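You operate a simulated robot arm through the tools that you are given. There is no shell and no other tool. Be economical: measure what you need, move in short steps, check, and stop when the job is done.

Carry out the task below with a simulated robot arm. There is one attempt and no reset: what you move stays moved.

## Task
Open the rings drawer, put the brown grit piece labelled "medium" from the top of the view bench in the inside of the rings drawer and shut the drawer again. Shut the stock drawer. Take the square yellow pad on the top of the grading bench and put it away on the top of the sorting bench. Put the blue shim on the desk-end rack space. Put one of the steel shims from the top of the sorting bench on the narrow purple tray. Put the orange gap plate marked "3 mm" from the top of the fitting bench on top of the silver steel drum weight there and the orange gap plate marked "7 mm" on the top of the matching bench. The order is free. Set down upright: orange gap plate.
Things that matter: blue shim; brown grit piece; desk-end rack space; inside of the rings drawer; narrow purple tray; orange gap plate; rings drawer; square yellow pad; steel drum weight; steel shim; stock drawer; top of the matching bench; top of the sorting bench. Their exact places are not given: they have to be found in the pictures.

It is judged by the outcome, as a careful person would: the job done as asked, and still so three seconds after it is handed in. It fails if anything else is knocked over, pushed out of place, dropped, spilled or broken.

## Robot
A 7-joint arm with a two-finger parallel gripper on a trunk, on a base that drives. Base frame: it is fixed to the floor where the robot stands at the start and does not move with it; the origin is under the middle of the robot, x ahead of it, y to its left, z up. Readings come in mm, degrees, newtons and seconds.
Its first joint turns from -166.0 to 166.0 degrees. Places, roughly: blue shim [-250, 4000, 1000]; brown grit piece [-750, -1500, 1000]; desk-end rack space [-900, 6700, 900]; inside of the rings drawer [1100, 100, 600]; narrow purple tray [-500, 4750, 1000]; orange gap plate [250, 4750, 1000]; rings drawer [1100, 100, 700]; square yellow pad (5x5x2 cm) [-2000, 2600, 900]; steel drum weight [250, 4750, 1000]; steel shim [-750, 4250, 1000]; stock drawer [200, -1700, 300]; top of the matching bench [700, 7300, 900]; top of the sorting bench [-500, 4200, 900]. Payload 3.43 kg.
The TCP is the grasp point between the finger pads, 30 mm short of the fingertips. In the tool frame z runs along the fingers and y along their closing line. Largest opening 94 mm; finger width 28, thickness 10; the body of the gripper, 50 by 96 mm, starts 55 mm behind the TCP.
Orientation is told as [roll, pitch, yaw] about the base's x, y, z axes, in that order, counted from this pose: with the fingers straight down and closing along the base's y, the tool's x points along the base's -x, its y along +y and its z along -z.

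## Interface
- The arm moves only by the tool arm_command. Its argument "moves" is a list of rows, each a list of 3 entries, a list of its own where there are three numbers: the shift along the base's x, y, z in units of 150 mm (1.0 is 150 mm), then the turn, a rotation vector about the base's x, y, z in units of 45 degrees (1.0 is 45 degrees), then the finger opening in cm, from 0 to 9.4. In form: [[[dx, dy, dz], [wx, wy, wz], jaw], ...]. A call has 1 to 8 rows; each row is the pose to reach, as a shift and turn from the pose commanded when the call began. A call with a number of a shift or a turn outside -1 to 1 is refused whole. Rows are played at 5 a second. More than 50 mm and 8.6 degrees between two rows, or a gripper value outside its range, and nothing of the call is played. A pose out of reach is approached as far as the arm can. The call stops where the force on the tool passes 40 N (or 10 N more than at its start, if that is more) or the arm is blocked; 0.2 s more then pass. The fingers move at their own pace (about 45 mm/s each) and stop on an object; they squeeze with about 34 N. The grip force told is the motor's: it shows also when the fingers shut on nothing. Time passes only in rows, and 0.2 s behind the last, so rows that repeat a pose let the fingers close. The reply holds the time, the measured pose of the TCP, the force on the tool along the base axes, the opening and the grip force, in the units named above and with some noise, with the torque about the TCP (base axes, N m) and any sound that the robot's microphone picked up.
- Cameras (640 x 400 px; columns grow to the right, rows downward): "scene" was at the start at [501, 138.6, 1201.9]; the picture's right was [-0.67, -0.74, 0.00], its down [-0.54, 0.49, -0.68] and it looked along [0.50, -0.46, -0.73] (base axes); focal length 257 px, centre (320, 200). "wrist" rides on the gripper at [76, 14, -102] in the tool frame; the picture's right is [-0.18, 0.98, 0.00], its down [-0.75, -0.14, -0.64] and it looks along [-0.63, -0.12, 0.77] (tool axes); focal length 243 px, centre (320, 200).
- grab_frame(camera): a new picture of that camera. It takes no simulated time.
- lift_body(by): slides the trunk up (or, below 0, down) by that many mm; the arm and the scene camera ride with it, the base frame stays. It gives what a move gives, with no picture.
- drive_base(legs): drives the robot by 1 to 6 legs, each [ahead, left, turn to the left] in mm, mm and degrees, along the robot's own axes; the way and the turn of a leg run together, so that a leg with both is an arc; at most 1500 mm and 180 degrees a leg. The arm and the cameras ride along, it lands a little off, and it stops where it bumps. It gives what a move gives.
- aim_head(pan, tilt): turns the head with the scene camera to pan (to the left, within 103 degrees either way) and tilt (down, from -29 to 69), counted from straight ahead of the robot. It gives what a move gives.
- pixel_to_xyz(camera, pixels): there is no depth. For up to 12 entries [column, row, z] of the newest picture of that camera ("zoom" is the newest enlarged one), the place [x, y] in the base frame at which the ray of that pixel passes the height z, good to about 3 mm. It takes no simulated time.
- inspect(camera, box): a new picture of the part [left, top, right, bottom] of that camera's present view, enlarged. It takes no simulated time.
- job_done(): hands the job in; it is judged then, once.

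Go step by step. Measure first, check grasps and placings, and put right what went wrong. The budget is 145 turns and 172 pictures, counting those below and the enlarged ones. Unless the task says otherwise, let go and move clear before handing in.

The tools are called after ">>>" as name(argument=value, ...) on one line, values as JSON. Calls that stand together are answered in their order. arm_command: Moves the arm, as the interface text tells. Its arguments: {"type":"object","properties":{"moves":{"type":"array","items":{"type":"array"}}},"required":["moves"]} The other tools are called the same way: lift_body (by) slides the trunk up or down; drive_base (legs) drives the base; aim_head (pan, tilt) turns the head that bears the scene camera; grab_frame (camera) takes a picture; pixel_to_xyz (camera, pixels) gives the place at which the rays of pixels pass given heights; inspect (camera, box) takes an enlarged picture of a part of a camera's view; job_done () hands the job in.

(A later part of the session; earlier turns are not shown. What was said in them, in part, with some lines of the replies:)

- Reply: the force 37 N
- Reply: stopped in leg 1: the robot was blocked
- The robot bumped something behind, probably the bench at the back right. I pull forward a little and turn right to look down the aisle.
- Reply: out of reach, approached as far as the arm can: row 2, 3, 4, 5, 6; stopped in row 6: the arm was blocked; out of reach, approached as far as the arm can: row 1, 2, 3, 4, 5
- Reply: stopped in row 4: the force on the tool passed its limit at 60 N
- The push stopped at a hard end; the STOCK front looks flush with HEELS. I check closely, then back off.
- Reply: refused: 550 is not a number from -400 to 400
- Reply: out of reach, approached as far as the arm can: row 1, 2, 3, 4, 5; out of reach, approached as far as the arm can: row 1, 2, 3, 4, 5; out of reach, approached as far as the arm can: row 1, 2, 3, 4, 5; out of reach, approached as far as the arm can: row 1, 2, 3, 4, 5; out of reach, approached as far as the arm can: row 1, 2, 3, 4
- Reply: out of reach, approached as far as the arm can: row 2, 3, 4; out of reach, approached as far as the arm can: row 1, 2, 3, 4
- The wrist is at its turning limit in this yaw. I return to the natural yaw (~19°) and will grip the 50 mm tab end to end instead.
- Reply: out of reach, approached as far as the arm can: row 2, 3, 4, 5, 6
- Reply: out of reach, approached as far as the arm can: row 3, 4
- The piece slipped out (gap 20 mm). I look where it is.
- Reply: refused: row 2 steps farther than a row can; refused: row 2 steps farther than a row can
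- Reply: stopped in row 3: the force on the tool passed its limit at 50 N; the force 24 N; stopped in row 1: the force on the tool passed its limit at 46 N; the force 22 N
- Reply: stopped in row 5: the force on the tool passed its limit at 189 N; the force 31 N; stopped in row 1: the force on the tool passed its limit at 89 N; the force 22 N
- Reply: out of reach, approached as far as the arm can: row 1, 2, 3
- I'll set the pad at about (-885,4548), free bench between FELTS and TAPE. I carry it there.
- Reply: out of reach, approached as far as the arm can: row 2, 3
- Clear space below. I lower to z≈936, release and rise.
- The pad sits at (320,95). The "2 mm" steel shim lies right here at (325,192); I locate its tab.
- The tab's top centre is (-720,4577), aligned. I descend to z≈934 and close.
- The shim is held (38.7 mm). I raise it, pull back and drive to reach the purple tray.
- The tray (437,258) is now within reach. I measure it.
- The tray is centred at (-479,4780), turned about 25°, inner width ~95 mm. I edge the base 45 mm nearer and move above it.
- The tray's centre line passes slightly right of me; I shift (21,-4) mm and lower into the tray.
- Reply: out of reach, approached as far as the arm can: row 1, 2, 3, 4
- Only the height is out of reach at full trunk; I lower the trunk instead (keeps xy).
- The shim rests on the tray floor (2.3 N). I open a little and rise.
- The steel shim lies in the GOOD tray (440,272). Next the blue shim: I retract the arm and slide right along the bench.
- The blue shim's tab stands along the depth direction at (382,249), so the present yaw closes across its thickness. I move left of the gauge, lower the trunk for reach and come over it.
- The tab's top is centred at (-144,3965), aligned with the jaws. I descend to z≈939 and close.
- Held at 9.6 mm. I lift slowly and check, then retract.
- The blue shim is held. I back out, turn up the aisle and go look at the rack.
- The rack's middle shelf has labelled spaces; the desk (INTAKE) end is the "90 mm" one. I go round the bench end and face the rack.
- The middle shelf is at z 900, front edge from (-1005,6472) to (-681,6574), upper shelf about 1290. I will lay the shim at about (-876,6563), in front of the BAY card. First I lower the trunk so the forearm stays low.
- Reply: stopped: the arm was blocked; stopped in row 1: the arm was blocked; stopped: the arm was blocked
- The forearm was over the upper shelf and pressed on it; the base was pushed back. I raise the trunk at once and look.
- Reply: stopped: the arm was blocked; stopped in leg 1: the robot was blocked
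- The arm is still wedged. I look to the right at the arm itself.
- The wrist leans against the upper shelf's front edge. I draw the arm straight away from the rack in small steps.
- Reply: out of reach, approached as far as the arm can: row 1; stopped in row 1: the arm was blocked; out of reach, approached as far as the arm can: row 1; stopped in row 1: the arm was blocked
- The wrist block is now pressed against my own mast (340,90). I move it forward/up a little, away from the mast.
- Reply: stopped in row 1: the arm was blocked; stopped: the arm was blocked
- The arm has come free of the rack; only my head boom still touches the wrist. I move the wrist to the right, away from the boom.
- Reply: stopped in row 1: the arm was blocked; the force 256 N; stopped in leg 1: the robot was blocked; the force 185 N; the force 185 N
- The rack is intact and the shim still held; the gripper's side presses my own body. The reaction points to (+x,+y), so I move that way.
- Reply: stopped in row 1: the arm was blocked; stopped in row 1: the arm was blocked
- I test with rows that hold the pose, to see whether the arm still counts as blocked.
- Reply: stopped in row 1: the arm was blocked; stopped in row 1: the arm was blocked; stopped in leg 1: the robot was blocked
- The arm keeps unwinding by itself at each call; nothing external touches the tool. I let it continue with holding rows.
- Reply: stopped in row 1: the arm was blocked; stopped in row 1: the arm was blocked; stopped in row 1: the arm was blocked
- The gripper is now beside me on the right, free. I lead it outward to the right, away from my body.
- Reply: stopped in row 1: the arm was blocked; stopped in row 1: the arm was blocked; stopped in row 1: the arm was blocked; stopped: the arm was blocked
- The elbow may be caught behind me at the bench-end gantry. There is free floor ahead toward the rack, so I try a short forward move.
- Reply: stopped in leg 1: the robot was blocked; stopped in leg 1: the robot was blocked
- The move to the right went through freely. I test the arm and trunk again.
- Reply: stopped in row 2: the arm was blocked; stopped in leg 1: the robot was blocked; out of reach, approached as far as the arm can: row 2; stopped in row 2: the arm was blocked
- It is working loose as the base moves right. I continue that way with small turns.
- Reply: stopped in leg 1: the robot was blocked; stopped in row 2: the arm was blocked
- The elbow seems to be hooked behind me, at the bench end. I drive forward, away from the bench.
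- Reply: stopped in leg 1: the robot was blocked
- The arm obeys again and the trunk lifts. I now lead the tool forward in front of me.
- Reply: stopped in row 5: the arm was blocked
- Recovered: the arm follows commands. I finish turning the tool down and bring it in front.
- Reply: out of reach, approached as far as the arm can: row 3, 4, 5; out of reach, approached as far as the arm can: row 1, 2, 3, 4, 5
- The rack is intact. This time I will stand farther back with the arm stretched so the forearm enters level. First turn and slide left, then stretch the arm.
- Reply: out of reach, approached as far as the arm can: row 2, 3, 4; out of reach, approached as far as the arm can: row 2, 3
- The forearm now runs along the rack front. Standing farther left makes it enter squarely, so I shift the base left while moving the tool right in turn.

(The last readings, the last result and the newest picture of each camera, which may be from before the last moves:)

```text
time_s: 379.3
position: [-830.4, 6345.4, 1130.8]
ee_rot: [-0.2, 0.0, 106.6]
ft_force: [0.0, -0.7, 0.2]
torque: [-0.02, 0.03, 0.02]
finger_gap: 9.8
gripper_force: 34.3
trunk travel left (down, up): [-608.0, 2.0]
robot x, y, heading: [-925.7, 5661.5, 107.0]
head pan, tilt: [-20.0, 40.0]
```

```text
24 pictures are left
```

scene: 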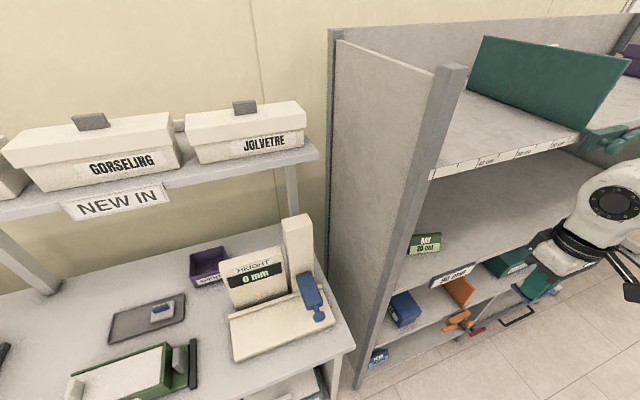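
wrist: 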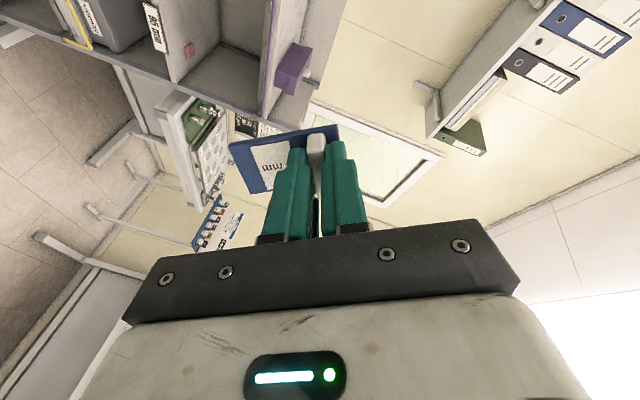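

The forearm now comes from behind the tool. I lower the trunk in small checked stages.

>>> lift_body(by=-60)

>>> lift_body(by=-90)

>>> aim_head(pan=-45, tilt=35)

>>> grab_frame(camera="scene")

```text
time_s: 380.3
position: [-830.0, 6345.4, 1070.9]
ee_rot: [-0.1, 0.0, 106.6]
ft_force: [0.4, 0.7, 0.5]
torque: [0.04, -0.01, 0.03]
finger_gap: 9.5
gripper_force: 33.8
trunk travel left (down, up): [-548.0, 62.0]
robot x, y, heading: [-927.1, 5656.2, 107.2]
head pan, tilt: [-20.0, 40.0]
```

```text
time_s: 381.6
position: [-829.8, 6345.4, 982.4]
ee_rot: [0.1, -0.1, 106.6]
ft_force: [1.0, 0.4, -0.4]
torque: [0.0, 0.02, 0.02]
finger_gap: 9.3
gripper_force: 33.8
trunk travel left (down, up): [-458.0, 152.0]
robot x, y, heading: [-923.5, 5655.9, 107.3]
head pan, tilt: [-20.0, 40.0]
```

```text
time_s: 382.4
position: [-829.9, 6344.9, 981.3]
ee_rot: [0.1, 0.0, 106.5]
ft_force: [-0.8, -1.2, -0.5]
torque: [-0.02, 0.03, 0.0]
finger_gap: 9.5
gripper_force: 34.4
trunk travel left (down, up): [-458.0, 152.0]
robot x, y, heading: [-926.6, 5658.4, 106.8]
head pan, tilt: [-45.0, 35.0]
```

```text
23 pictures are left
```

scene: 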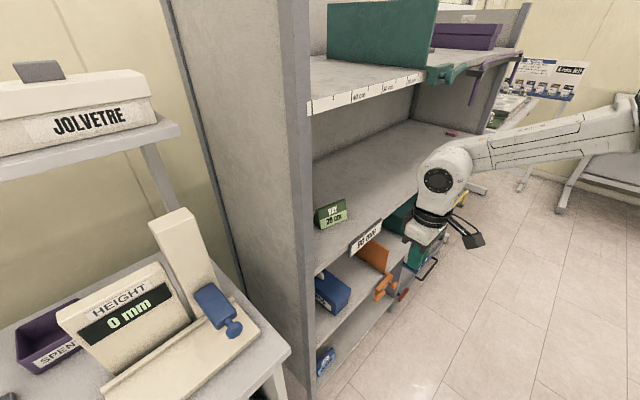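

The forearm lies well in front and lower than the upper shelf. I move in toward (-876,6563) in steps.

>>> arm_command(moves=[[[-0.07, 0.27, 0], [0, 0, 0], 0], [[-0.14, 0.54, 0], [0, 0, 0], 0], [[-0.2, 0.81, 0], [0, 0, 0], 0], [[-0.23, 0.95, 0], [0, 0, 0], 0]])

>>> grab_frame(camera="scene")

>>> grab_frame(camera="wrist")

```text
time_s: 383.4
position: [-854.0, 6437.4, 983.2]
ee_rot: [0.0, 0.0, 106.5]
ft_force: [0.2, 0.7, -0.3]
torque: [-0.01, 0.01, -0.01]
finger_gap: 9.7
gripper_force: 34.7
out of reach, approached as far as the arm can: row 3, 4
trunk travel left (down, up): [-458.0, 152.0]
robot x, y, heading: [-926.8, 5654.4, 107.0]
head pan, tilt: [-45.0, 35.0]
```

```text
22 pictures are left
```

scene: 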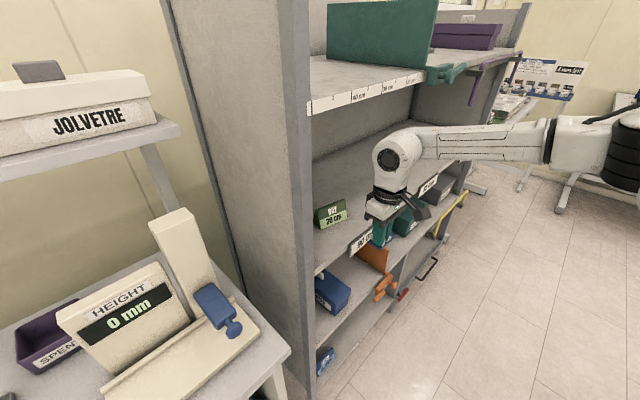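

```text
21 pictures are left
```

wrist: 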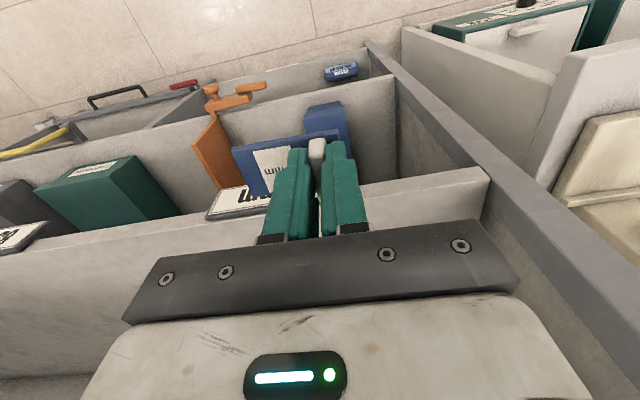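

The arm is at full stretch 79 mm before the shelf edge; I drive the base 125 mm forward to carry the shim in.

>>> drive_base(legs=[[125, 0, 0]])

>>> grab_frame(camera="scene")

>>> grab_frame(camera="wrist")

```text
time_s: 384.7
position: [-893.4, 6560.7, 982.9]
ee_rot: [0.0, 0.0, 106.7]
ft_force: [0.2, -1.4, 0.3]
torque: [0.0, 0.05, 0.02]
finger_gap: 9.5
gripper_force: 33.8
trunk travel left (down, up): [-458.0, 152.0]
robot x, y, heading: [-961.2, 5778.0, 107.0]
head pan, tilt: [-45.0, 35.0]
```

```text
20 pictures are left
```

scene: 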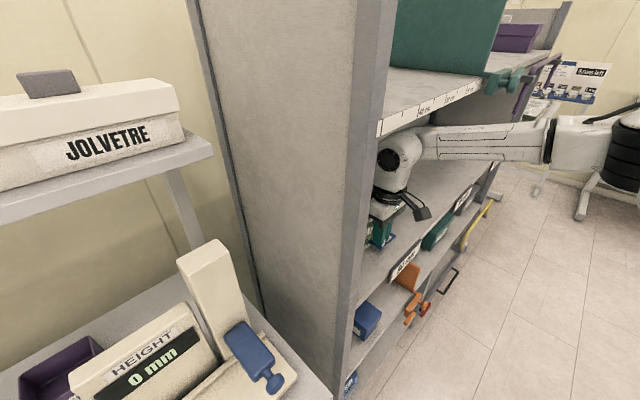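

```text
19 pictures are left
```

wrist: 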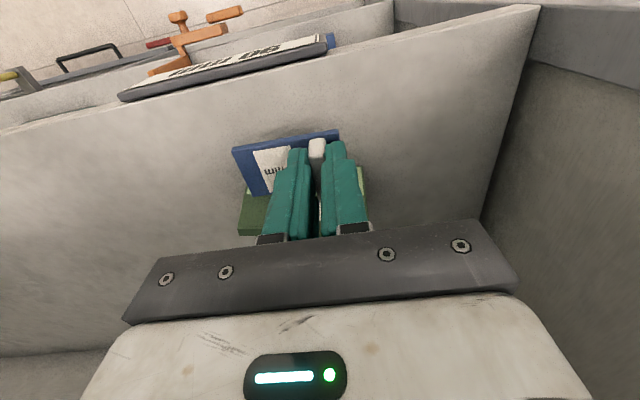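

The shim is over the shelf, the card just behind it. I lower by the trunk.

>>> lift_body(by=-40)

>>> grab_frame(camera="wrist")

>>> lift_body(by=-5)

```text
time_s: 385.5
position: [-895.3, 6561.0, 942.8]
ee_rot: [-0.1, 0.0, 106.7]
ft_force: [-0.8, 0.1, -0.3]
torque: [0.01, -0.04, 0.0]
finger_gap: 9.7
gripper_force: 33.9
trunk travel left (down, up): [-418.0, 192.0]
robot x, y, heading: [-964.7, 5781.4, 107.4]
head pan, tilt: [-45.0, 35.0]
```

```text
18 pictures are left
```

wrist: 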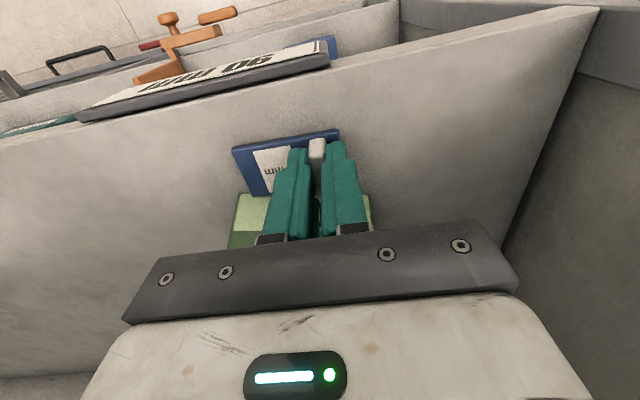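

```text
time_s: 386.1
position: [-894.8, 6561.8, 941.5]
ee_rot: [0.0, -0.3, 106.8]
ft_force: [0.8, -3.8, 30.4]
torque: [0.33, 0.06, -0.02]
finger_gap: 9.7
gripper_force: 34.1
trunk travel left (down, up): [-413.0, 197.0]
robot x, y, heading: [-965.2, 5778.6, 106.8]
head pan, tilt: [-45.0, 35.0]
```

It rests on the shelf (30 N). I open slightly and rise.

>>> arm_command(moves=[[[0, 0, 0], [0, 0, 0], 1.8], [[0, 0, 0], [0, 0, 0], 2.5], [[0, 0, 0], [0, 0, 0], 2.5]])

>>> lift_body(by=42)

>>> grab_frame(camera="wrist")

```text
time_s: 386.9
position: [-894.2, 6560.9, 938.1]
ee_rot: [0.0, 0.0, 106.7]
ft_force: [-0.7, 0.9, -0.2]
torque: [0.03, -0.02, 0.01]
finger_gap: 25.1
gripper_force: 0.0
trunk travel left (down, up): [-413.0, 197.0]
robot x, y, heading: [-967.0, 5778.5, 107.3]
head pan, tilt: [-45.0, 35.0]
```

```text
time_s: 387.7
position: [-894.9, 6560.9, 978.9]
ee_rot: [0.0, 0.0, 106.6]
ft_force: [-0.2, -0.8, 0.3]
torque: [-0.01, 0.01, -0.02]
finger_gap: 25.3
gripper_force: 0.1
trunk travel left (down, up): [-455.0, 155.0]
robot x, y, heading: [-961.6, 5783.2, 107.4]
head pan, tilt: [-45.0, 35.0]
```

```text
17 pictures are left
```

wrist: 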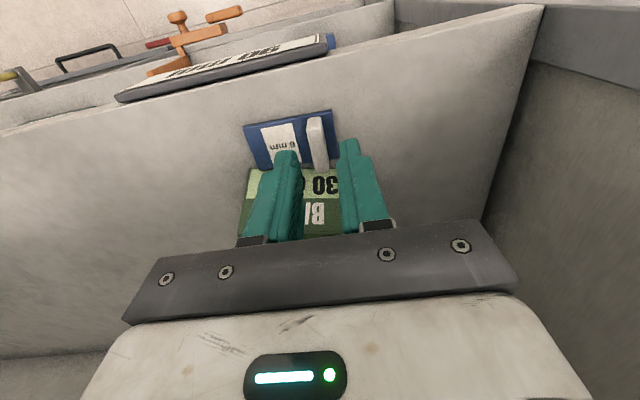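

The blue shim lies flat on the desk-end shelf space (290,135). I back out, raise the trunk, retract the arm and drive round to the right side of the benches.

>>> drive_base(legs=[[-160, 0, 0]])

>>> lift_body(by=150)

>>> arm_command(moves=[[[0.05, -0.25, 0], [0, 0, 0], 2.5], [[0.12, -0.5, 0], [0, 0, 0], 2.5], [[0.2, -0.75, 0], [0, 0, 0], 2.5], [[0.27, -1, 0], [0, 0, 0], 2.5]])

>>> drive_base(legs=[[0, -750, 0], [0, -750, 0]])

>>> aim_head(pan=60, tilt=30)

>>> grab_frame(camera="scene")

```text
time_s: 389.1
position: [-852.3, 6440.2, 966.6]
ee_rot: [0.0, 1.4, 105.5]
ft_force: [-2.5, -1.7, 0.9]
torque: [0.11, -0.1, 0.02]
finger_gap: 25.2
gripper_force: 0.1
trunk travel left (down, up): [-455.0, 155.0]
robot x, y, heading: [-929.6, 5634.8, 105.9]
head pan, tilt: [-45.0, 35.0]
```

```text
time_s: 389.5
position: [-822.8, 6338.2, 1046.2]
ee_rot: [-1.6, -5.7, 104.5]
ft_force: [0.6, 1.0, -1.4]
torque: [-0.07, -0.1, -0.03]
finger_gap: 25.0
gripper_force: 0.1
trunk travel left (down, up): [-460.0, 150.0]
robot x, y, heading: [-944.6, 5636.4, 104.8]
head pan, tilt: [-45.0, 35.0]
stopped: the arm was blocked; the commanded pose is now the measured one
```

```text
time_s: 389.9
position: [-809.7, 6301.4, 1048.0]
ee_rot: [-1.2, -6.0, 102.8]
ft_force: [-1.1, 2.9, -1.9]
torque: [-0.22, -0.11, 0.02]
finger_gap: 24.9
gripper_force: 0.0
trunk travel left (down, up): [-460.0, 150.0]
robot x, y, heading: [-950.7, 5644.7, 104.7]
head pan, tilt: [-45.0, 35.0]
stopped in row 1: the arm was blocked; the commanded pose is now the measured one
```

```text
time_s: 392.3
position: [-449.9, 6391.5, 1046.7]
ee_rot: [-0.8, -5.8, 97.6]
ft_force: [1.5, -0.5, 0.1]
torque: [-0.03, 0.11, 0.01]
finger_gap: 24.9
gripper_force: 0.1
trunk travel left (down, up): [-460.0, 150.0]
robot x, y, heading: [-648.4, 5747.6, 100.1]
head pan, tilt: [-45.0, 35.0]
stopped in leg 1: the robot was blocked; the commanded pose is now the measured one
```

```text
time_s: 394.1
position: [-451.7, 6389.2, 1047.9]
ee_rot: [-1.0, -6.0, 97.7]
ft_force: [-0.6, -0.7, 0.2]
torque: [-0.03, 0.04, 0.02]
finger_gap: 25.2
gripper_force: 0.0
trunk travel left (down, up): [-460.0, 150.0]
robot x, y, heading: [-648.7, 5743.0, 100.0]
head pan, tilt: [60.0, 30.0]
```

```text
16 pictures are left
```

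scene: 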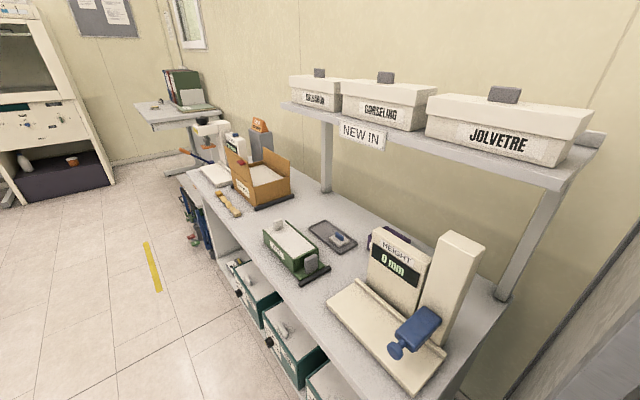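

The elbow on my right rear meets the bench-end gantry when I slide right. I go a little forward and left to free it, then raise the trunk.

>>> drive_base(legs=[[60, 120, 0]])

>>> arm_command(moves=[[[0, 0, 0], [0, 0, 0], 2.5], [[0, 0.1, 0.1], [0, 0, 0], 2.5], [[0, 0.2, 0.2], [0, 0, 0], 2.5]])

>>> lift_body(by=145)

>>> aim_head(pan=-75, tilt=25)

>>> grab_frame(camera="scene")

```text
time_s: 395.4
position: [-576.4, 6425.1, 1045.8]
ee_rot: [-0.8, -6.0, 97.6]
ft_force: [0.1, -0.2, 0.1]
torque: [0.0, 0.04, 0.0]
finger_gap: 25.0
gripper_force: 0.1
trunk travel left (down, up): [-460.0, 150.0]
robot x, y, heading: [-776.4, 5786.6, 99.8]
head pan, tilt: [60.0, 30.0]
```

```text
time_s: 396.2
position: [-577.6, 6455.2, 1077.0]
ee_rot: [-0.8, -6.1, 97.5]
ft_force: [-0.6, 1.1, 0.3]
torque: [-0.04, -0.02, 0.0]
finger_gap: 25.0
gripper_force: 0.0
trunk travel left (down, up): [-460.0, 150.0]
robot x, y, heading: [-778.9, 5784.7, 100.3]
head pan, tilt: [60.0, 30.0]
```

```text
time_s: 397.9
position: [-576.5, 6453.6, 1222.7]
ee_rot: [-0.8, -6.0, 97.7]
ft_force: [-0.2, -0.2, -0.5]
torque: [-0.02, 0.01, 0.02]
finger_gap: 25.0
gripper_force: 0.1
trunk travel left (down, up): [-605.0, 5.0]
robot x, y, heading: [-780.1, 5786.1, 100.4]
head pan, tilt: [60.0, 30.0]
```

```text
time_s: 400.1
position: [-577.1, 6455.6, 1222.2]
ee_rot: [-0.7, -6.0, 97.6]
ft_force: [0.1, 0.2, 0.3]
torque: [-0.03, 0.0, 0.02]
finger_gap: 24.8
gripper_force: 0.1
trunk travel left (down, up): [-605.0, 5.0]
robot x, y, heading: [-781.1, 5787.3, 100.0]
head pan, tilt: [-75.0, 25.0]
```

```text
15 pictures are left
```

scene: 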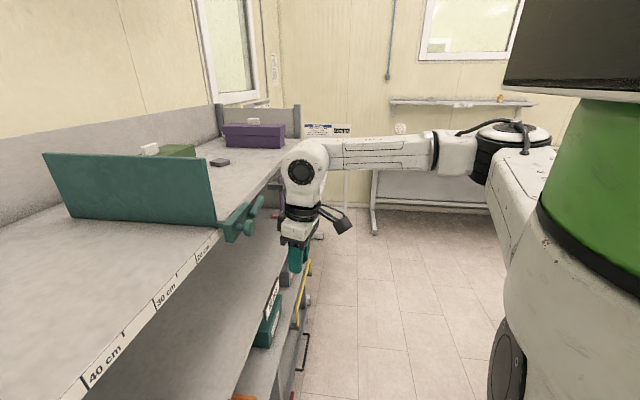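

The arm is free and the trunk is up. I measure the way ahead before going on.

>>> pixel_to_xyz(camera="scene", pixels=[[374, 234, 0], [470, 210, 0], [345, 205, 0], [330, 235, 0], [300, 380, 100]])

>>> drive_base(legs=[[0, 250, 0], [0, 0, -83], [0, 110, 0], [1200, 0, 0]])

>>> aim_head(pan=-20, tilt=30)

>>> grab_frame(camera="scene")

```text
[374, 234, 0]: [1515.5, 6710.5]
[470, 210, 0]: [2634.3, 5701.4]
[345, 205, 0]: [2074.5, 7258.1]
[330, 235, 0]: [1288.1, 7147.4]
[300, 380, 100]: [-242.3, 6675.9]
```

```text
time_s: 412.0
position: [783.9, 6098.0, 1222.2]
ee_rot: [-0.7, -6.0, 14.9]
ft_force: [-0.3, -0.6, 0.8]
torque: [0.02, 0.0, 0.02]
finger_gap: 24.9
gripper_force: 0.0
trunk travel left (down, up): [-605.0, 5.0]
robot x, y, heading: [93.4, 6213.3, 17.2]
head pan, tilt: [-75.0, 25.0]
```

```text
time_s: 413.2
position: [784.5, 6099.0, 1221.6]
ee_rot: [-0.8, -6.0, 14.9]
ft_force: [-0.5, -0.2, -0.1]
torque: [0.03, -0.01, -0.03]
finger_gap: 24.8
gripper_force: 0.1
trunk travel left (down, up): [-605.0, 5.0]
robot x, y, heading: [94.9, 6215.5, 17.1]
head pan, tilt: [-20.0, 30.0]
```

```text
14 pictures are left
```

scene: 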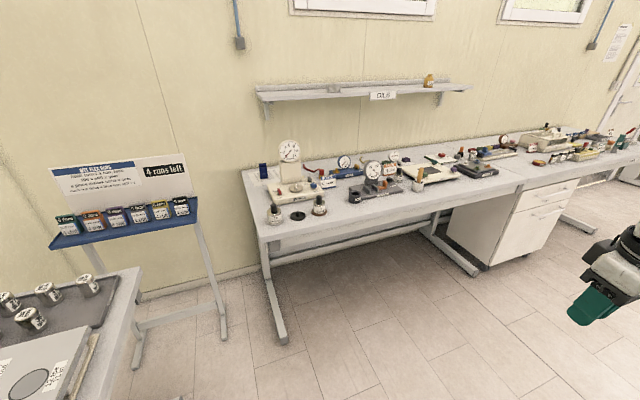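

The way round was clear. I go on into the right-hand aisle and face the fitting bench.

>>> drive_base(legs=[[320, 0, 0], [0, 0, -90], [1400, 0, 0], [0, 0, -90]])

>>> aim_head(pan=0, tilt=42)

>>> grab_frame(camera="scene")

```text
time_s: 429.6
position: [100.9, 5073.5, 1221.9]
ee_rot: [-0.8, -6.0, -165.0]
ft_force: [0.3, -0.1, 0.4]
torque: [0.03, 0.0, 0.03]
finger_gap: 24.9
gripper_force: 0.1
trunk travel left (down, up): [-605.0, 5.0]
robot x, y, heading: [789.3, 4955.1, -163.0]
head pan, tilt: [-20.0, 30.0]
```

```text
time_s: 430.4
position: [98.7, 5072.9, 1224.0]
ee_rot: [-0.8, -6.0, -165.2]
ft_force: [-0.5, 0.2, -0.1]
torque: [0.0, 0.0, 0.01]
finger_gap: 25.0
gripper_force: 0.2
trunk travel left (down, up): [-605.0, 5.0]
robot x, y, heading: [791.4, 4958.9, -162.8]
head pan, tilt: [0.0, 42.0]
```

```text
13 pictures are left
```

scene: 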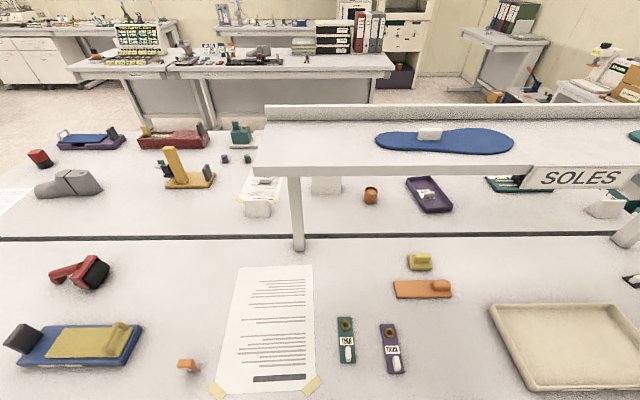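

>>> aim_head(pan=-12, tilt=64)

>>> grab_frame(camera="scene")

```text
time_s: 431.3
position: [100.0, 5073.7, 1221.6]
ee_rot: [-0.8, -6.0, -165.1]
ft_force: [0.0, -0.5, 0.0]
torque: [0.01, 0.0, -0.01]
finger_gap: 24.6
gripper_force: 0.1
trunk travel left (down, up): [-605.0, 5.0]
robot x, y, heading: [790.1, 4956.8, -163.1]
head pan, tilt: [-12.0, 64.0]
```

```text
12 pictures are left
```

scene: 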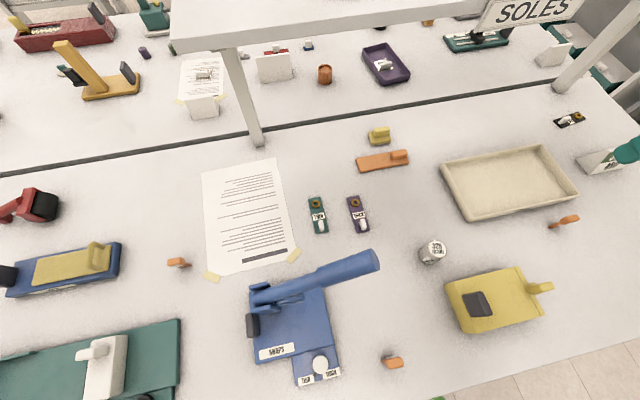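

Drum at (432,252); orange gap plates at (178,263), (393,362), (565,222). I zoom on two of them.

>>> inspect(camera="scene", box=[368, 344, 418, 376])

>>> inspect(camera="scene", box=[540, 206, 590, 238])

>>> pixel_to_xyz(camera="scene", pixels=[[432, 262, 900], [432, 246, 940], [400, 365, 905], [554, 228, 900], [185, 265, 900], [350, 262, 1000], [320, 395, 900]])

```text
12.50 times, centred on (393, 360) of scene
```

zoom: 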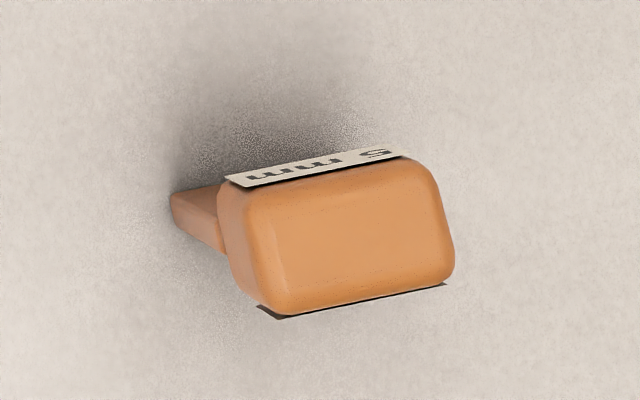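

```text
12.50 times, centred on (565, 222) of scene
```

zoom: 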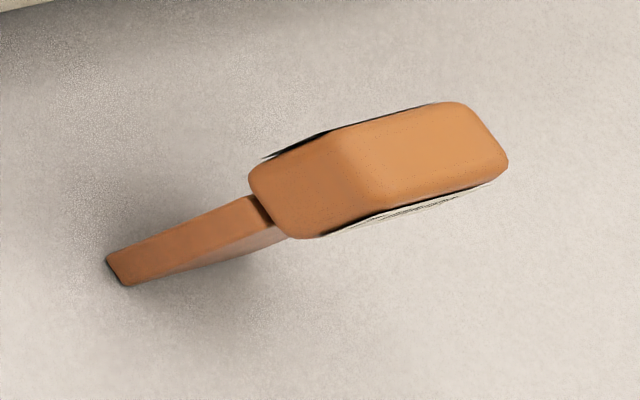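

```text
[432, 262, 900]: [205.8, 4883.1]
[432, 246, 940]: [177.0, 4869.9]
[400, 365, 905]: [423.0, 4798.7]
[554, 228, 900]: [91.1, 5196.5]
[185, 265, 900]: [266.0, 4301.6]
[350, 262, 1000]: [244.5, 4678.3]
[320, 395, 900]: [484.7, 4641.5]
```

The near one reads "5 mm". I zoom on the left one.

>>> inspect(camera="scene", box=[153, 247, 203, 279])

```text
12.50 times, centred on (178, 263) of scene
```

zoom: 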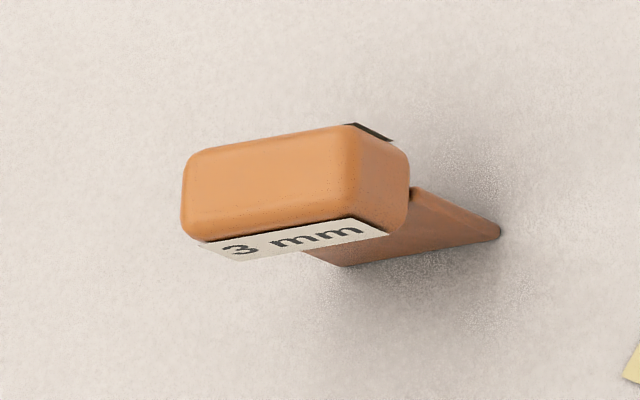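

The left one is "3 mm", so the right one must be "7 mm" (to be checked). I slide left opposite the 3 mm plate and bring the tool over it.

>>> pixel_to_xyz(camera="scene", pixels=[[187, 267, 900], [175.5, 260.5, 940], [175.5, 260.5, 950], [175.5, 260.5, 960], [432, 247, 930], [432, 247, 920], [432, 256, 900], [554.5, 227, 900], [569, 218.5, 940], [569, 218.5, 950], [569, 218.5, 960]])

>>> drive_base(legs=[[0, 500, 0]])

>>> arm_command(moves=[[[0.02, -0.3, 0], [0.008, -0.06, 0.02], 5], [[0.04, -0.6, 0], [0.017, -0.134, 0.045], 7], [[0.06, -0.9, 0], [0.017, -0.134, 0.045], 8], [[0.07, -1, -0.1], [0.017, -0.134, 0.045], 8]])

>>> arm_command(moves=[[[0.02, -0.3, -0.1], [0, 0, 0], 8], [[0.04, -0.6, -0.2], [0, 0, 0], 8], [[0.06, -0.9, -0.3], [0, 0, 0], 8], [[0.07, -0.94, -0.6], [0, 0, 0], 8]])

>>> grab_frame(camera="wrist")

```text
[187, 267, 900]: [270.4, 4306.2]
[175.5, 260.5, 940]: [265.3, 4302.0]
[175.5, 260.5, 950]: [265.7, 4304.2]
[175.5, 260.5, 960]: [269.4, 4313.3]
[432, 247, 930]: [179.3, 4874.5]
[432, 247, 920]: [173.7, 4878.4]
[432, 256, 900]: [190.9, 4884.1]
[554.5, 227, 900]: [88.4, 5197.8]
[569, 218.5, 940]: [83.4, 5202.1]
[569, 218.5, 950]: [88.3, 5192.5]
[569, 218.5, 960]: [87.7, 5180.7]
```

```text
time_s: 434.2
position: [243.9, 4605.9, 1222.4]
ee_rot: [-0.8, -6.1, -164.9]
ft_force: [-0.7, 0.1, -0.6]
torque: [0.0, 0.0, -0.01]
finger_gap: 25.2
gripper_force: 0.1
trunk travel left (down, up): [-605.0, 5.0]
robot x, y, heading: [936.7, 4495.0, -162.4]
head pan, tilt: [-12.0, 64.0]
```

```text
time_s: 435.2
position: [254.7, 4454.2, 1207.7]
ee_rot: [0.2, 0.0, -162.9]
ft_force: [-0.4, 0.9, -0.9]
torque: [0.01, -0.02, -0.01]
finger_gap: 80.0
gripper_force: 0.1
trunk travel left (down, up): [-605.0, 5.0]
robot x, y, heading: [934.7, 4493.3, -162.5]
head pan, tilt: [-12.0, 64.0]
```

```text
time_s: 436.2
position: [265.5, 4315.0, 1116.7]
ee_rot: [0.2, 0.0, -163.0]
ft_force: [-0.4, -0.1, 0.0]
torque: [0.02, 0.01, -0.01]
finger_gap: 79.9
gripper_force: 0.0
trunk travel left (down, up): [-605.0, 5.0]
robot x, y, heading: [938.6, 4493.3, -162.7]
head pan, tilt: [-12.0, 64.0]
```

```text
8 pictures are left
```

wrist: 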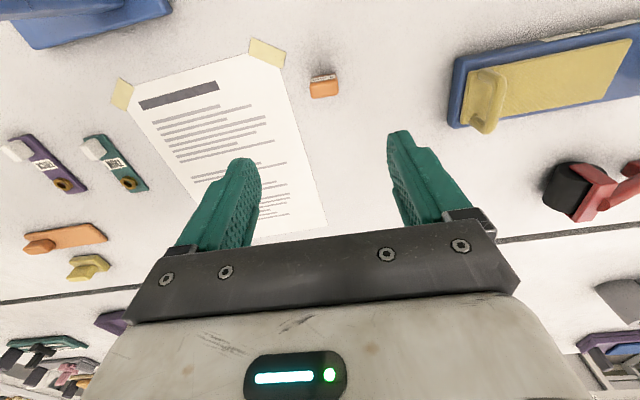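

>>> pixel_to_xyz(camera="wrist", pixels=[[324, 89, 948], [310, 92, 948], [338, 86, 948], [324, 89, 955]])

```text
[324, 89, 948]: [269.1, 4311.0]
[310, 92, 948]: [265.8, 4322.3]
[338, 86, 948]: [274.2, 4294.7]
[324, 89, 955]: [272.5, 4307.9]
```

The handle is centred at (270,4309), top z≈950, aligned with the jaws. I descend and close on the handle block.

>>> arm_command(moves=[[[0.03, -0.04, -0.3], [0, 0, 0], 7], [[0.03, -0.04, -0.6], [0, 0, 0], 6], [[0.03, -0.04, -0.85], [0, 0, 0], 6]])

>>> arm_command(moves=[[[0, 0, -0.15], [0, 0, 0], 6], [[0, 0, -0.27], [0, 0, 0], 6], [[0, 0, -0.27], [0, 0, 0], 4], [[0, 0, -0.27], [0, 0, 0], 2], [[0, 0, -0.27], [0, 0, 0], 0], [[0, 0, -0.27], [0, 0, 0], 0]])

>>> grab_frame(camera="wrist")

```text
time_s: 437.0
position: [269.7, 4309.9, 988.6]
ee_rot: [0.2, -0.1, -162.9]
ft_force: [0.2, 0.4, 1.0]
torque: [0.01, -0.01, 0.01]
finger_gap: 59.9
gripper_force: 0.1
trunk travel left (down, up): [-605.0, 5.0]
robot x, y, heading: [935.1, 4492.0, -162.4]
head pan, tilt: [-12.0, 64.0]
```

```text
time_s: 438.4
position: [270.5, 4309.3, 948.0]
ee_rot: [0.2, 0.0, -162.9]
ft_force: [-0.7, -0.2, -0.3]
torque: [-0.02, 0.03, 0.01]
finger_gap: 29.6
gripper_force: 34.0
trunk travel left (down, up): [-605.0, 5.0]
robot x, y, heading: [933.6, 4492.4, -162.4]
head pan, tilt: [-12.0, 64.0]
```

```text
7 pictures are left
```

wrist: 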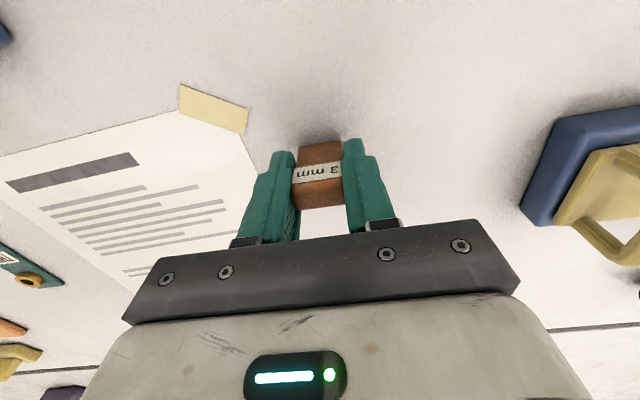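

It reads "3 mm" and is held (29.6 mm). I lift it high and slide right to the drum.

>>> arm_command(moves=[[[0, 0, 0.1], [0, 0, 0], 0], [[0, 0, 0.3], [0, 0, 0], 0], [[0, 0, 0.6], [0, 0, 0], 0], [[0, 0, 0.9], [0, 0, 0], 0]])

>>> arm_command(moves=[[[0, 0, 0.3], [0, 0, 0], 0], [[0, 0, 0.6], [0, 0, 0], 0], [[0, 0, 0.78], [0, 0, 0], 0]])

>>> drive_base(legs=[[0, -568, 0]])

>>> grab_frame(camera="wrist")

```text
time_s: 439.4
position: [272.4, 4308.5, 1083.8]
ee_rot: [0.2, 0.0, -163.0]
ft_force: [-0.2, 0.5, -1.5]
torque: [0.01, 0.0, -0.01]
finger_gap: 29.4
gripper_force: 34.4
trunk travel left (down, up): [-605.0, 5.0]
robot x, y, heading: [932.9, 4490.8, -162.6]
head pan, tilt: [-12.0, 64.0]
```

```text
time_s: 440.2
position: [270.0, 4309.4, 1200.6]
ee_rot: [0.1, 0.1, -162.9]
ft_force: [-0.2, -0.5, -0.7]
torque: [-0.01, 0.02, -0.03]
finger_gap: 28.9
gripper_force: 34.0
trunk travel left (down, up): [-605.0, 5.0]
robot x, y, heading: [934.2, 4490.8, -162.7]
head pan, tilt: [-12.0, 64.0]
```

```text
time_s: 443.5
position: [97.5, 4852.7, 1201.3]
ee_rot: [0.2, 0.0, -162.6]
ft_force: [0.5, -0.5, -0.4]
torque: [0.02, -0.01, -0.05]
finger_gap: 29.4
gripper_force: 34.6
trunk travel left (down, up): [-605.0, 5.0]
robot x, y, heading: [763.1, 5037.7, -162.2]
head pan, tilt: [-12.0, 64.0]
```

```text
6 pictures are left
5 turns are left
```

wrist: 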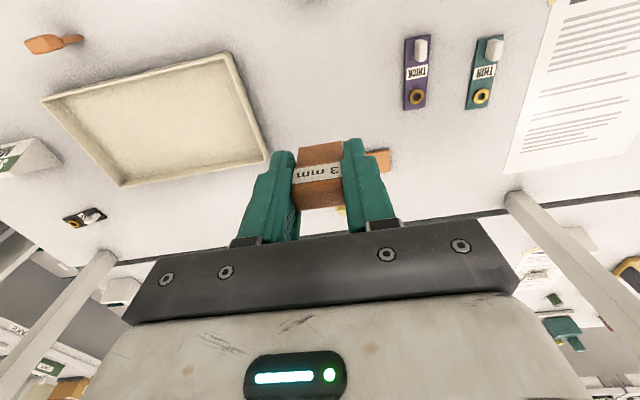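

Five turns remain, so I act compactly: move above the drum at about (190,4877), lower to z≈1080 and look.

>>> arm_command(moves=[[[0.28, 0.08, 0], [0, 0, 0], 0], [[0.55, 0.14, 0], [0, 0, 0], 0], [[0.617, 0.16, -0.25], [0, 0, 0], 0], [[0.617, 0.16, -0.5], [0, 0, 0], 0], [[0.617, 0.16, -0.8], [0, 0, 0], 0], [[0.617, 0.16, -0.8], [0, 0, 0], 0]])

>>> grab_frame(camera="wrist")

>>> pixel_to_xyz(camera="wrist", pixels=[[320, 100, 950], [320, 60, 950], [280, 100, 950], [360, 100, 950], [320, 130, 950], [320, 100, 935], [320, 60, 935], [280, 100, 935]])

>>> inspect(camera="scene", box=[250, 120, 640, 364])

>>> pixel_to_xyz(camera="zoom", pixels=[[320, 200, 950], [320, 200, 900], [420, 200, 900], [320, 300, 900], [520, 100, 900], [520, 100, 948], [220, 100, 948]])

```text
time_s: 444.9
position: [190.0, 4877.5, 1080.6]
ee_rot: [0.0, 0.0, -162.7]
ft_force: [0.0, -0.5, -0.7]
torque: [0.02, -0.02, -0.02]
finger_gap: 29.3
gripper_force: 33.9
trunk travel left (down, up): [-605.0, 5.0]
robot x, y, heading: [761.7, 5038.3, -162.4]
head pan, tilt: [-12.0, 64.0]
```

```text
5 pictures are left
```

wrist: 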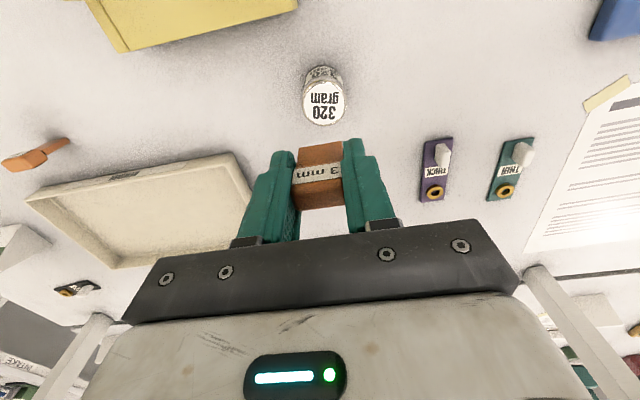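

```text
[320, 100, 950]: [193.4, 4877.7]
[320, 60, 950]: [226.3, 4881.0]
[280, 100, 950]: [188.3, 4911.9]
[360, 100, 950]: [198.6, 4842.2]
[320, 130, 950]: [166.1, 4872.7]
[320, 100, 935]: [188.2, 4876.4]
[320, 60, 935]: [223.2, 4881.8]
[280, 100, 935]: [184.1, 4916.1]
```

```text
1.64 times, centred on (445, 242) of scene
```

zoom: 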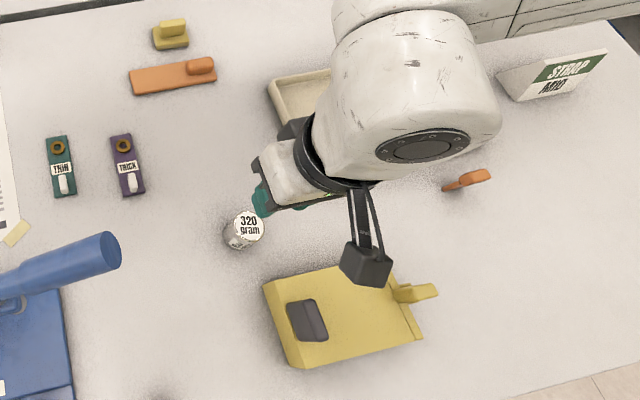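

```text
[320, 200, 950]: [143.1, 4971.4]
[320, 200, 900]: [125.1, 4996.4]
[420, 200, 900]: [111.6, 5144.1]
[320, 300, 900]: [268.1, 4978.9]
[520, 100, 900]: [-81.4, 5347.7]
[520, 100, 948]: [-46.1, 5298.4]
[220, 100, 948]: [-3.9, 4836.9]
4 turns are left
```

Drum top: about (184.5,4872), z≈930 (both cameras agree). I lower the plate onto it until contact, release, rise, and go above the 7 mm plate at about (89,5194).

>>> arm_command(moves=[[[-0.037, -0.027, -0.2], [0, 0, 0], 0], [[-0.037, -0.027, -0.4], [0, 0, 0], 0], [[-0.037, -0.027, -0.55], [0, 0, 0], 0], [[-0.037, -0.027, -0.6], [0, 0, 0], 0]])

>>> arm_command(moves=[[[0, 0, -0.02], [0, 0, 0], 0], [[0, 0, -0.04], [0, 0, 0], 0], [[0, 0, -0.06], [0, 0, 0], 0], [[0, 0, -0.08], [0, 0, 0], 0], [[0, 0, -0.1], [0, 0, 0], 0], [[0, 0, -0.12], [0, 0, 0], 0], [[0, 0, -0.14], [0, 0, 0], 0], [[0, 0, -0.16], [0, 0, 0], 0]])

>>> arm_command(moves=[[[0, 0, 0], [0, 0, 0], 3.6], [[0, 0, 0], [0, 0, 0], 4.2], [[0, 0, 0], [0, 0, 0], 4.8], [[0, 0, 0.2], [0, 0, 0], 4.8], [[0, 0, 0.5], [0, 0, 0], 4.8], [[0, 0, 0.8], [0, 0, 0], 6], [[0, 0, 0.95], [0, 0, 0], 6]])

>>> arm_command(moves=[[[-0.06, 0.25, 0], [0, 0, 0.05], 6], [[-0.14, 0.5, 0], [0, 0, 0.105], 6], [[-0.22, 0.75, 0], [0, 0, 0.105], 6], [[-0.3, 1, 0], [0, 0, 0.105], 6]])

>>> arm_command(moves=[[[-0.08, 0.28, 0], [0, 0, 0], 6], [[-0.16, 0.56, 0], [0, 0, 0], 6], [[-0.24, 0.84, 0], [0, 0, 0], 6], [[-0.29, 1, -0.1], [0, 0, 0], 6]])

>>> grab_frame(camera="wrist")

>>> pixel_to_xyz(camera="wrist", pixels=[[320, 100, 950], [320, 60, 950], [280, 100, 950], [360, 100, 950], [320, 140, 950]])

>>> inspect(camera="scene", box=[380, 190, 600, 328])

```text
time_s: 445.8
position: [184.2, 4872.1, 1000.0]
ee_rot: [0.2, -0.3, -162.6]
ft_force: [4.1, 3.8, 32.4]
torque: [0.21, -0.1, 0.0]
finger_gap: 28.9
gripper_force: 33.9
trunk travel left (down, up): [-605.0, 5.0]
robot x, y, heading: [759.5, 5042.4, -162.5]
head pan, tilt: [-12.0, 64.0]
stopped in row 4: the force on the tool passed its limit at 70 N (the readings are from after the stop); the commanded pose is now the measured one
```

```text
time_s: 446.1
position: [183.6, 4871.6, 1000.8]
ee_rot: [0.3, -0.3, -162.7]
ft_force: [3.9, 4.5, 25.4]
torque: [0.27, -0.13, -0.02]
finger_gap: 29.1
gripper_force: 34.1
trunk travel left (down, up): [-605.0, 5.0]
robot x, y, heading: [768.4, 5038.4, -162.2]
head pan, tilt: [-12.0, 64.0]
stopped in row 1: the force on the tool passed its limit at 50 N (the readings are from after the stop); the commanded pose is now the measured one
```

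```text
time_s: 447.6
position: [181.6, 4870.5, 1143.5]
ee_rot: [0.2, 0.0, -162.7]
ft_force: [-0.3, -0.3, 0.5]
torque: [0.02, -0.04, -0.02]
finger_gap: 59.7
gripper_force: 0.0
trunk travel left (down, up): [-605.0, 5.0]
robot x, y, heading: [766.1, 5038.8, -162.2]
head pan, tilt: [-12.0, 64.0]
```

```text
time_s: 448.6
position: [137.1, 5019.9, 1141.5]
ee_rot: [0.3, -0.2, -157.9]
ft_force: [-0.8, 0.0, 0.1]
torque: [-0.03, -0.01, 0.01]
finger_gap: 59.9
gripper_force: 0.1
trunk travel left (down, up): [-605.0, 5.0]
robot x, y, heading: [762.6, 5039.8, -162.3]
head pan, tilt: [-12.0, 64.0]
```

```text
time_s: 449.6
position: [109.1, 5115.1, 1143.5]
ee_rot: [0.4, -0.2, -157.9]
ft_force: [-0.9, 0.6, 0.3]
torque: [0.02, 0.02, -0.02]
finger_gap: 60.1
gripper_force: 0.1
out of reach, approached as far as the arm can: row 3, 4
trunk travel left (down, up): [-605.0, 5.0]
robot x, y, heading: [764.4, 5037.4, -162.3]
head pan, tilt: [-12.0, 64.0]
```

```text
3 pictures are left
```

wrist: 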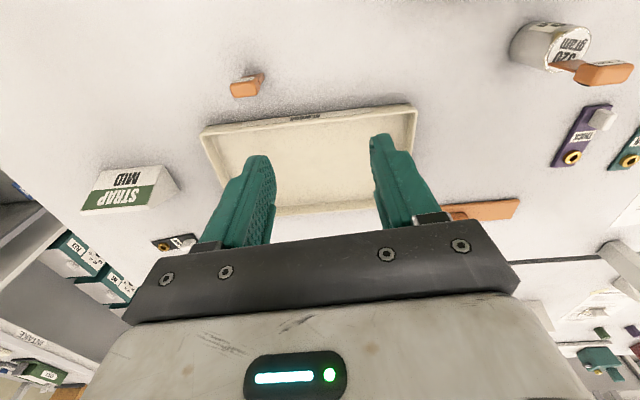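

```text
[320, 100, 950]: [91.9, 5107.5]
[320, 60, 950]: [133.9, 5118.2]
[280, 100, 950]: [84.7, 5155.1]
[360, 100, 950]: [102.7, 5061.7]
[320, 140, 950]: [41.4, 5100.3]
```

```text
2.90 times, centred on (490, 259) of scene
3 turns are left
```

zoom: 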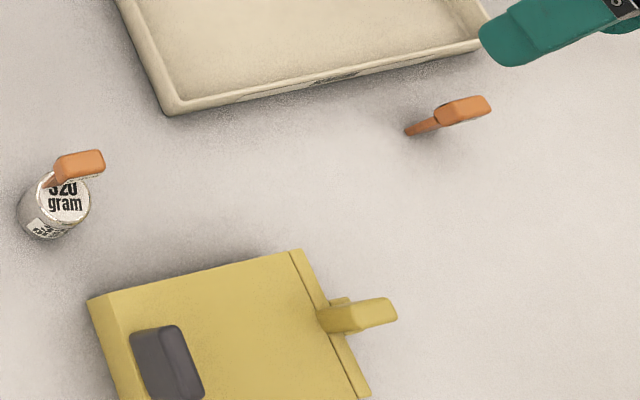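

The 3 mm plate stands on the drum (80,165 in the zoom). The 7 mm handle is at (247,86) → about (92,5196). I slide the base 82 mm right, pick it, and carry it round to the matching bench, then look.

>>> drive_base(legs=[[0, -82, 0]])

>>> arm_command(moves=[[[0.05, 0.02, -0.25], [0, 0, 0], 6], [[0.05, 0.02, -0.5], [0, 0, 0], 6], [[0.05, 0.02, -0.75], [0, 0, 0], 6], [[0.05, 0.02, -0.95], [0, 0, 0], 6]])

>>> arm_command(moves=[[[0, 0, -0.2], [0, 0, 0], 6], [[0, 0, -0.34], [0, 0, 0], 6], [[0, 0, -0.34], [0, 0, 0], 4], [[0, 0, -0.34], [0, 0, 0], 2], [[0, 0, -0.34], [0, 0, 0], 0], [[0, 0, -0.34], [0, 0, 0], 0], [[0, 0, -0.34], [0, 0, 0], 0]])

>>> arm_command(moves=[[[0, 0, 0.08], [0, 0, 0], 0], [[0, 0, 0.25], [0, 0, 0], 0], [[0, 0, 0.5], [0, 0, 0], 0], [[0, 0, 0.75], [0, 0, 0], 0], [[0, 0, 1], [0, 0, 0], 0]])

>>> drive_base(legs=[[-448, 0, 0], [0, 0, -90.6], [1170, 0, 0]])

>>> aim_head(pan=-60, tilt=50)

>>> grab_frame(camera="scene")

>>> pixel_to_xyz(camera="scene", pixels=[[160, 100, 900], [320, 100, 900], [480, 100, 900], [160, 200, 900], [320, 200, 900], [480, 200, 900], [160, 300, 900], [320, 300, 900], [480, 300, 900], [60, 200, 900], [60, 300, 900], [400, 380, 900]])

```text
time_s: 450.7
position: [83.6, 5195.6, 1142.2]
ee_rot: [0.3, -0.2, -157.9]
ft_force: [0.3, -0.1, -0.2]
torque: [-0.03, -0.03, -0.02]
finger_gap: 60.0
gripper_force: 0.0
trunk travel left (down, up): [-605.0, 5.0]
robot x, y, heading: [738.6, 5118.2, -162.4]
head pan, tilt: [-12.0, 64.0]
```

```text
time_s: 451.7
position: [90.8, 5196.8, 1001.8]
ee_rot: [0.3, -0.2, -157.9]
ft_force: [0.3, -0.4, -0.6]
torque: [-0.01, 0.01, 0.0]
finger_gap: 60.1
gripper_force: 0.0
trunk travel left (down, up): [-605.0, 5.0]
robot x, y, heading: [741.3, 5119.4, -162.4]
head pan, tilt: [-12.0, 64.0]
```

```text
time_s: 453.3
position: [88.1, 5197.9, 949.1]
ee_rot: [0.3, -0.1, -157.9]
ft_force: [0.4, 0.1, 0.2]
torque: [0.02, -0.03, -0.01]
finger_gap: 29.2
gripper_force: 33.7
trunk travel left (down, up): [-605.0, 5.0]
robot x, y, heading: [738.1, 5117.6, -162.2]
head pan, tilt: [-12.0, 64.0]
```

```text
time_s: 454.5
position: [89.9, 5198.7, 1095.8]
ee_rot: [0.3, -0.1, -157.8]
ft_force: [0.0, 0.5, -1.0]
torque: [0.0, 0.01, 0.0]
finger_gap: 29.4
gripper_force: 33.5
trunk travel left (down, up): [-605.0, 5.0]
robot x, y, heading: [737.0, 5120.7, -162.5]
head pan, tilt: [-12.0, 64.0]
```

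```text
time_s: 466.7
position: [922.5, 7038.8, 1096.5]
ee_rot: [0.3, -0.2, 111.1]
ft_force: [0.3, 0.5, 0.0]
torque: [-0.01, 0.02, -0.01]
finger_gap: 29.1
gripper_force: 34.4
trunk travel left (down, up): [-605.0, 5.0]
robot x, y, heading: [832.2, 6392.2, 106.8]
head pan, tilt: [-12.0, 64.0]
```

```text
time_s: 467.9
position: [922.4, 7037.8, 1097.3]
ee_rot: [0.3, -0.1, 111.1]
ft_force: [-0.4, 0.1, -0.3]
torque: [-0.01, -0.02, -0.01]
finger_gap: 29.2
gripper_force: 33.4
trunk travel left (down, up): [-605.0, 5.0]
robot x, y, heading: [832.5, 6395.4, 106.9]
head pan, tilt: [-60.0, 50.0]
```

```text
1 pictures are left
```

scene: 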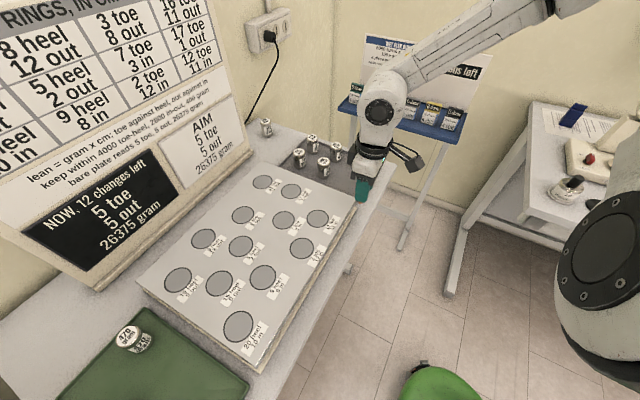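

```text
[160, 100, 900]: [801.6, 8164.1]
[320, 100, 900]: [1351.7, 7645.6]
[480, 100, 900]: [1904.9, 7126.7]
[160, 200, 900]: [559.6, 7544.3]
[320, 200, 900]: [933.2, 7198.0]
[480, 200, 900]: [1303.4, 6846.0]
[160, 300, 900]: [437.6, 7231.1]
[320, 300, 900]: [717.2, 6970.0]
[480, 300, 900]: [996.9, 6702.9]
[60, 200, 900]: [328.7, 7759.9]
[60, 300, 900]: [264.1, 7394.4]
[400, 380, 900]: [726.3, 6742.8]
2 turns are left
```

The 7 mm plate is held (29.2 mm). The free strip of the matching bench lies between its front edge and the weight board (about 45 mm deep); I set the plate upright there at about (915,7060), release, withdraw and check with the last picture.

>>> arm_command(moves=[[[-0.047, 0.147, 0], [0, 0, -0.09], 0], [[-0.047, 0.147, -0.25], [0, 0, -0.09], 0], [[-0.047, 0.147, -0.5], [0, 0, -0.09], 0], [[-0.047, 0.147, -0.75], [0, 0, -0.09], 0], [[-0.047, 0.147, -0.89], [0, 0, -0.09], 0], [[-0.047, 0.147, -0.89], [0, 0, -0.09], 0]])

>>> arm_command(moves=[[[0, 0, -0.03], [0, 0, 0], 0], [[0, 0, -0.05], [0, 0, 0], 0], [[0, 0, -0.065], [0, 0, 0], 0], [[0, 0, -0.08], [0, 0, 0], 0], [[0, 0, -0.09], [0, 0, 0], 0], [[0, 0, -0.1], [0, 0, 0], 0], [[0, 0, -0.11], [0, 0, 0], 0], [[0, 0, -0.12], [0, 0, 0], 0]])

>>> arm_command(moves=[[[0, 0, 0], [0, 0, 0], 3.4], [[0, 0, 0], [0, 0, 0], 4.0], [[0, 0, 0], [0, 0, 0], 4.4], [[0, 0, 0], [0, 0, 0], 4.4], [[0, 0, 0.1], [0, 0, 0], 4.4], [[0, 0, 0.35], [0, 0, 0], 4.4], [[0, 0, 0.65], [0, 0, 0], 4.4], [[0, 0, 0.95], [0, 0, 0], 4.4]])

>>> arm_command(moves=[[[0.07, -0.22, 0.05], [0, 0, 0], 4.4], [[0.14, -0.45, 0.05], [0, 0, 0], 4.4], [[0.18, -0.6, 0.05], [0, 0, 0], 4.4]])

>>> inspect(camera="scene", box=[230, 130, 430, 300])

```text
time_s: 469.3
position: [915.5, 7059.0, 962.2]
ee_rot: [0.3, -0.1, 107.1]
ft_force: [-0.5, -0.5, 0.5]
torque: [-0.02, 0.03, -0.03]
finger_gap: 29.2
gripper_force: 33.9
trunk travel left (down, up): [-605.0, 5.0]
robot x, y, heading: [831.8, 6391.7, 106.6]
head pan, tilt: [-60.0, 50.0]
```

```text
time_s: 470.4
position: [915.2, 7058.5, 953.0]
ee_rot: [0.2, -0.2, 107.0]
ft_force: [-0.9, -11.1, 25.1]
torque: [0.09, -0.2, 0.22]
finger_gap: 29.4
gripper_force: 34.2
trunk travel left (down, up): [-605.0, 5.0]
robot x, y, heading: [833.5, 6394.2, 106.8]
head pan, tilt: [-60.0, 50.0]
stopped in row 5: the force on the tool passed its limit at 44 N (the readings are from after the stop); the commanded pose is now the measured one
```

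```text
time_s: 471.1
position: [914.8, 7058.3, 952.2]
ee_rot: [0.2, -0.1, 107.2]
ft_force: [-2.4, -10.1, 22.5]
torque: [0.16, -0.52, 0.37]
finger_gap: 31.6
gripper_force: 0.1
trunk travel left (down, up): [-605.0, 5.0]
robot x, y, heading: [830.2, 6392.5, 107.0]
head pan, tilt: [-60.0, 50.0]
stopped in row 3: the force on the tool passed its limit at 41 N (the readings are from after the stop); the commanded pose is now the measured one
```

```text
time_s: 471.9
position: [943.7, 6969.7, 960.9]
ee_rot: [0.2, -0.2, 107.1]
ft_force: [-0.8, -0.1, -0.7]
torque: [-0.03, 0.01, -0.01]
finger_gap: 43.8
gripper_force: 0.1
trunk travel left (down, up): [-605.0, 5.0]
robot x, y, heading: [832.7, 6391.8, 106.7]
head pan, tilt: [-60.0, 50.0]
```

```text
2.35 times, centred on (330, 215) of scene
1 turns are left
```

zoom: 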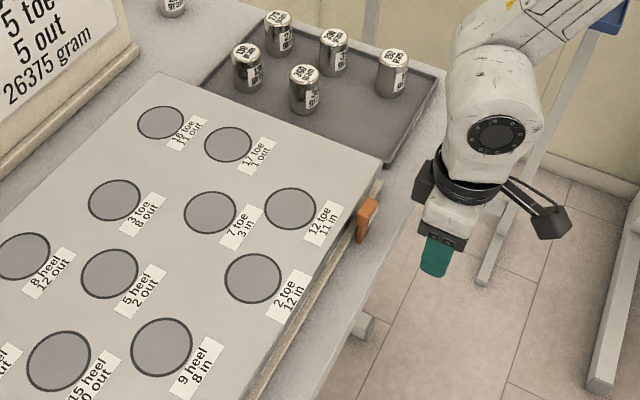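

The last picture shows the 7 mm plate standing upright at the front of the matching bench (367,220), with the gripper clear of it. This is my last turn, so I hand the job in.

>>> job_done()

```text
The job is handed in.
```

I did every part of the task and handed it in, but two things could still count against it.

- **Rings drawer:** The brown "medium" grit piece is in the drawer, and the drawer is shut.
- **Stock drawer:** It is shut.
- **Yellow pad:** It is on the top of the sorting bench.
- **Blue shim:** It is flat on the rack's 900 mm shelf, at the end nearest the desk. I took the "90 mm" bay there to be the desk-end space.
- **Steel shim:** The "2 mm" one is in the purple tray marked GOOD.
- **3 mm gap plate:** It stands upright on the steel drum, a little off centre.
- **7 mm gap plate:** It stands upright on the front strip of the matching bench, close to the weight board. I did not read its "7 mm" label: the other two orange plates read 3 mm and 5 mm, so I took this one as the third. I also pulled the gripper away sideways after an interrupted release; the last picture shows the plate still standing.

**Contact at the rack:** While I was placing the blue shim, the arm pressed hard on the rack's upper shelf and pushed the base back. The arm or elbow also caught several times near the rack and the bench end. I saw nothing moved on the rack in later pictures, but I did not check the bench end.
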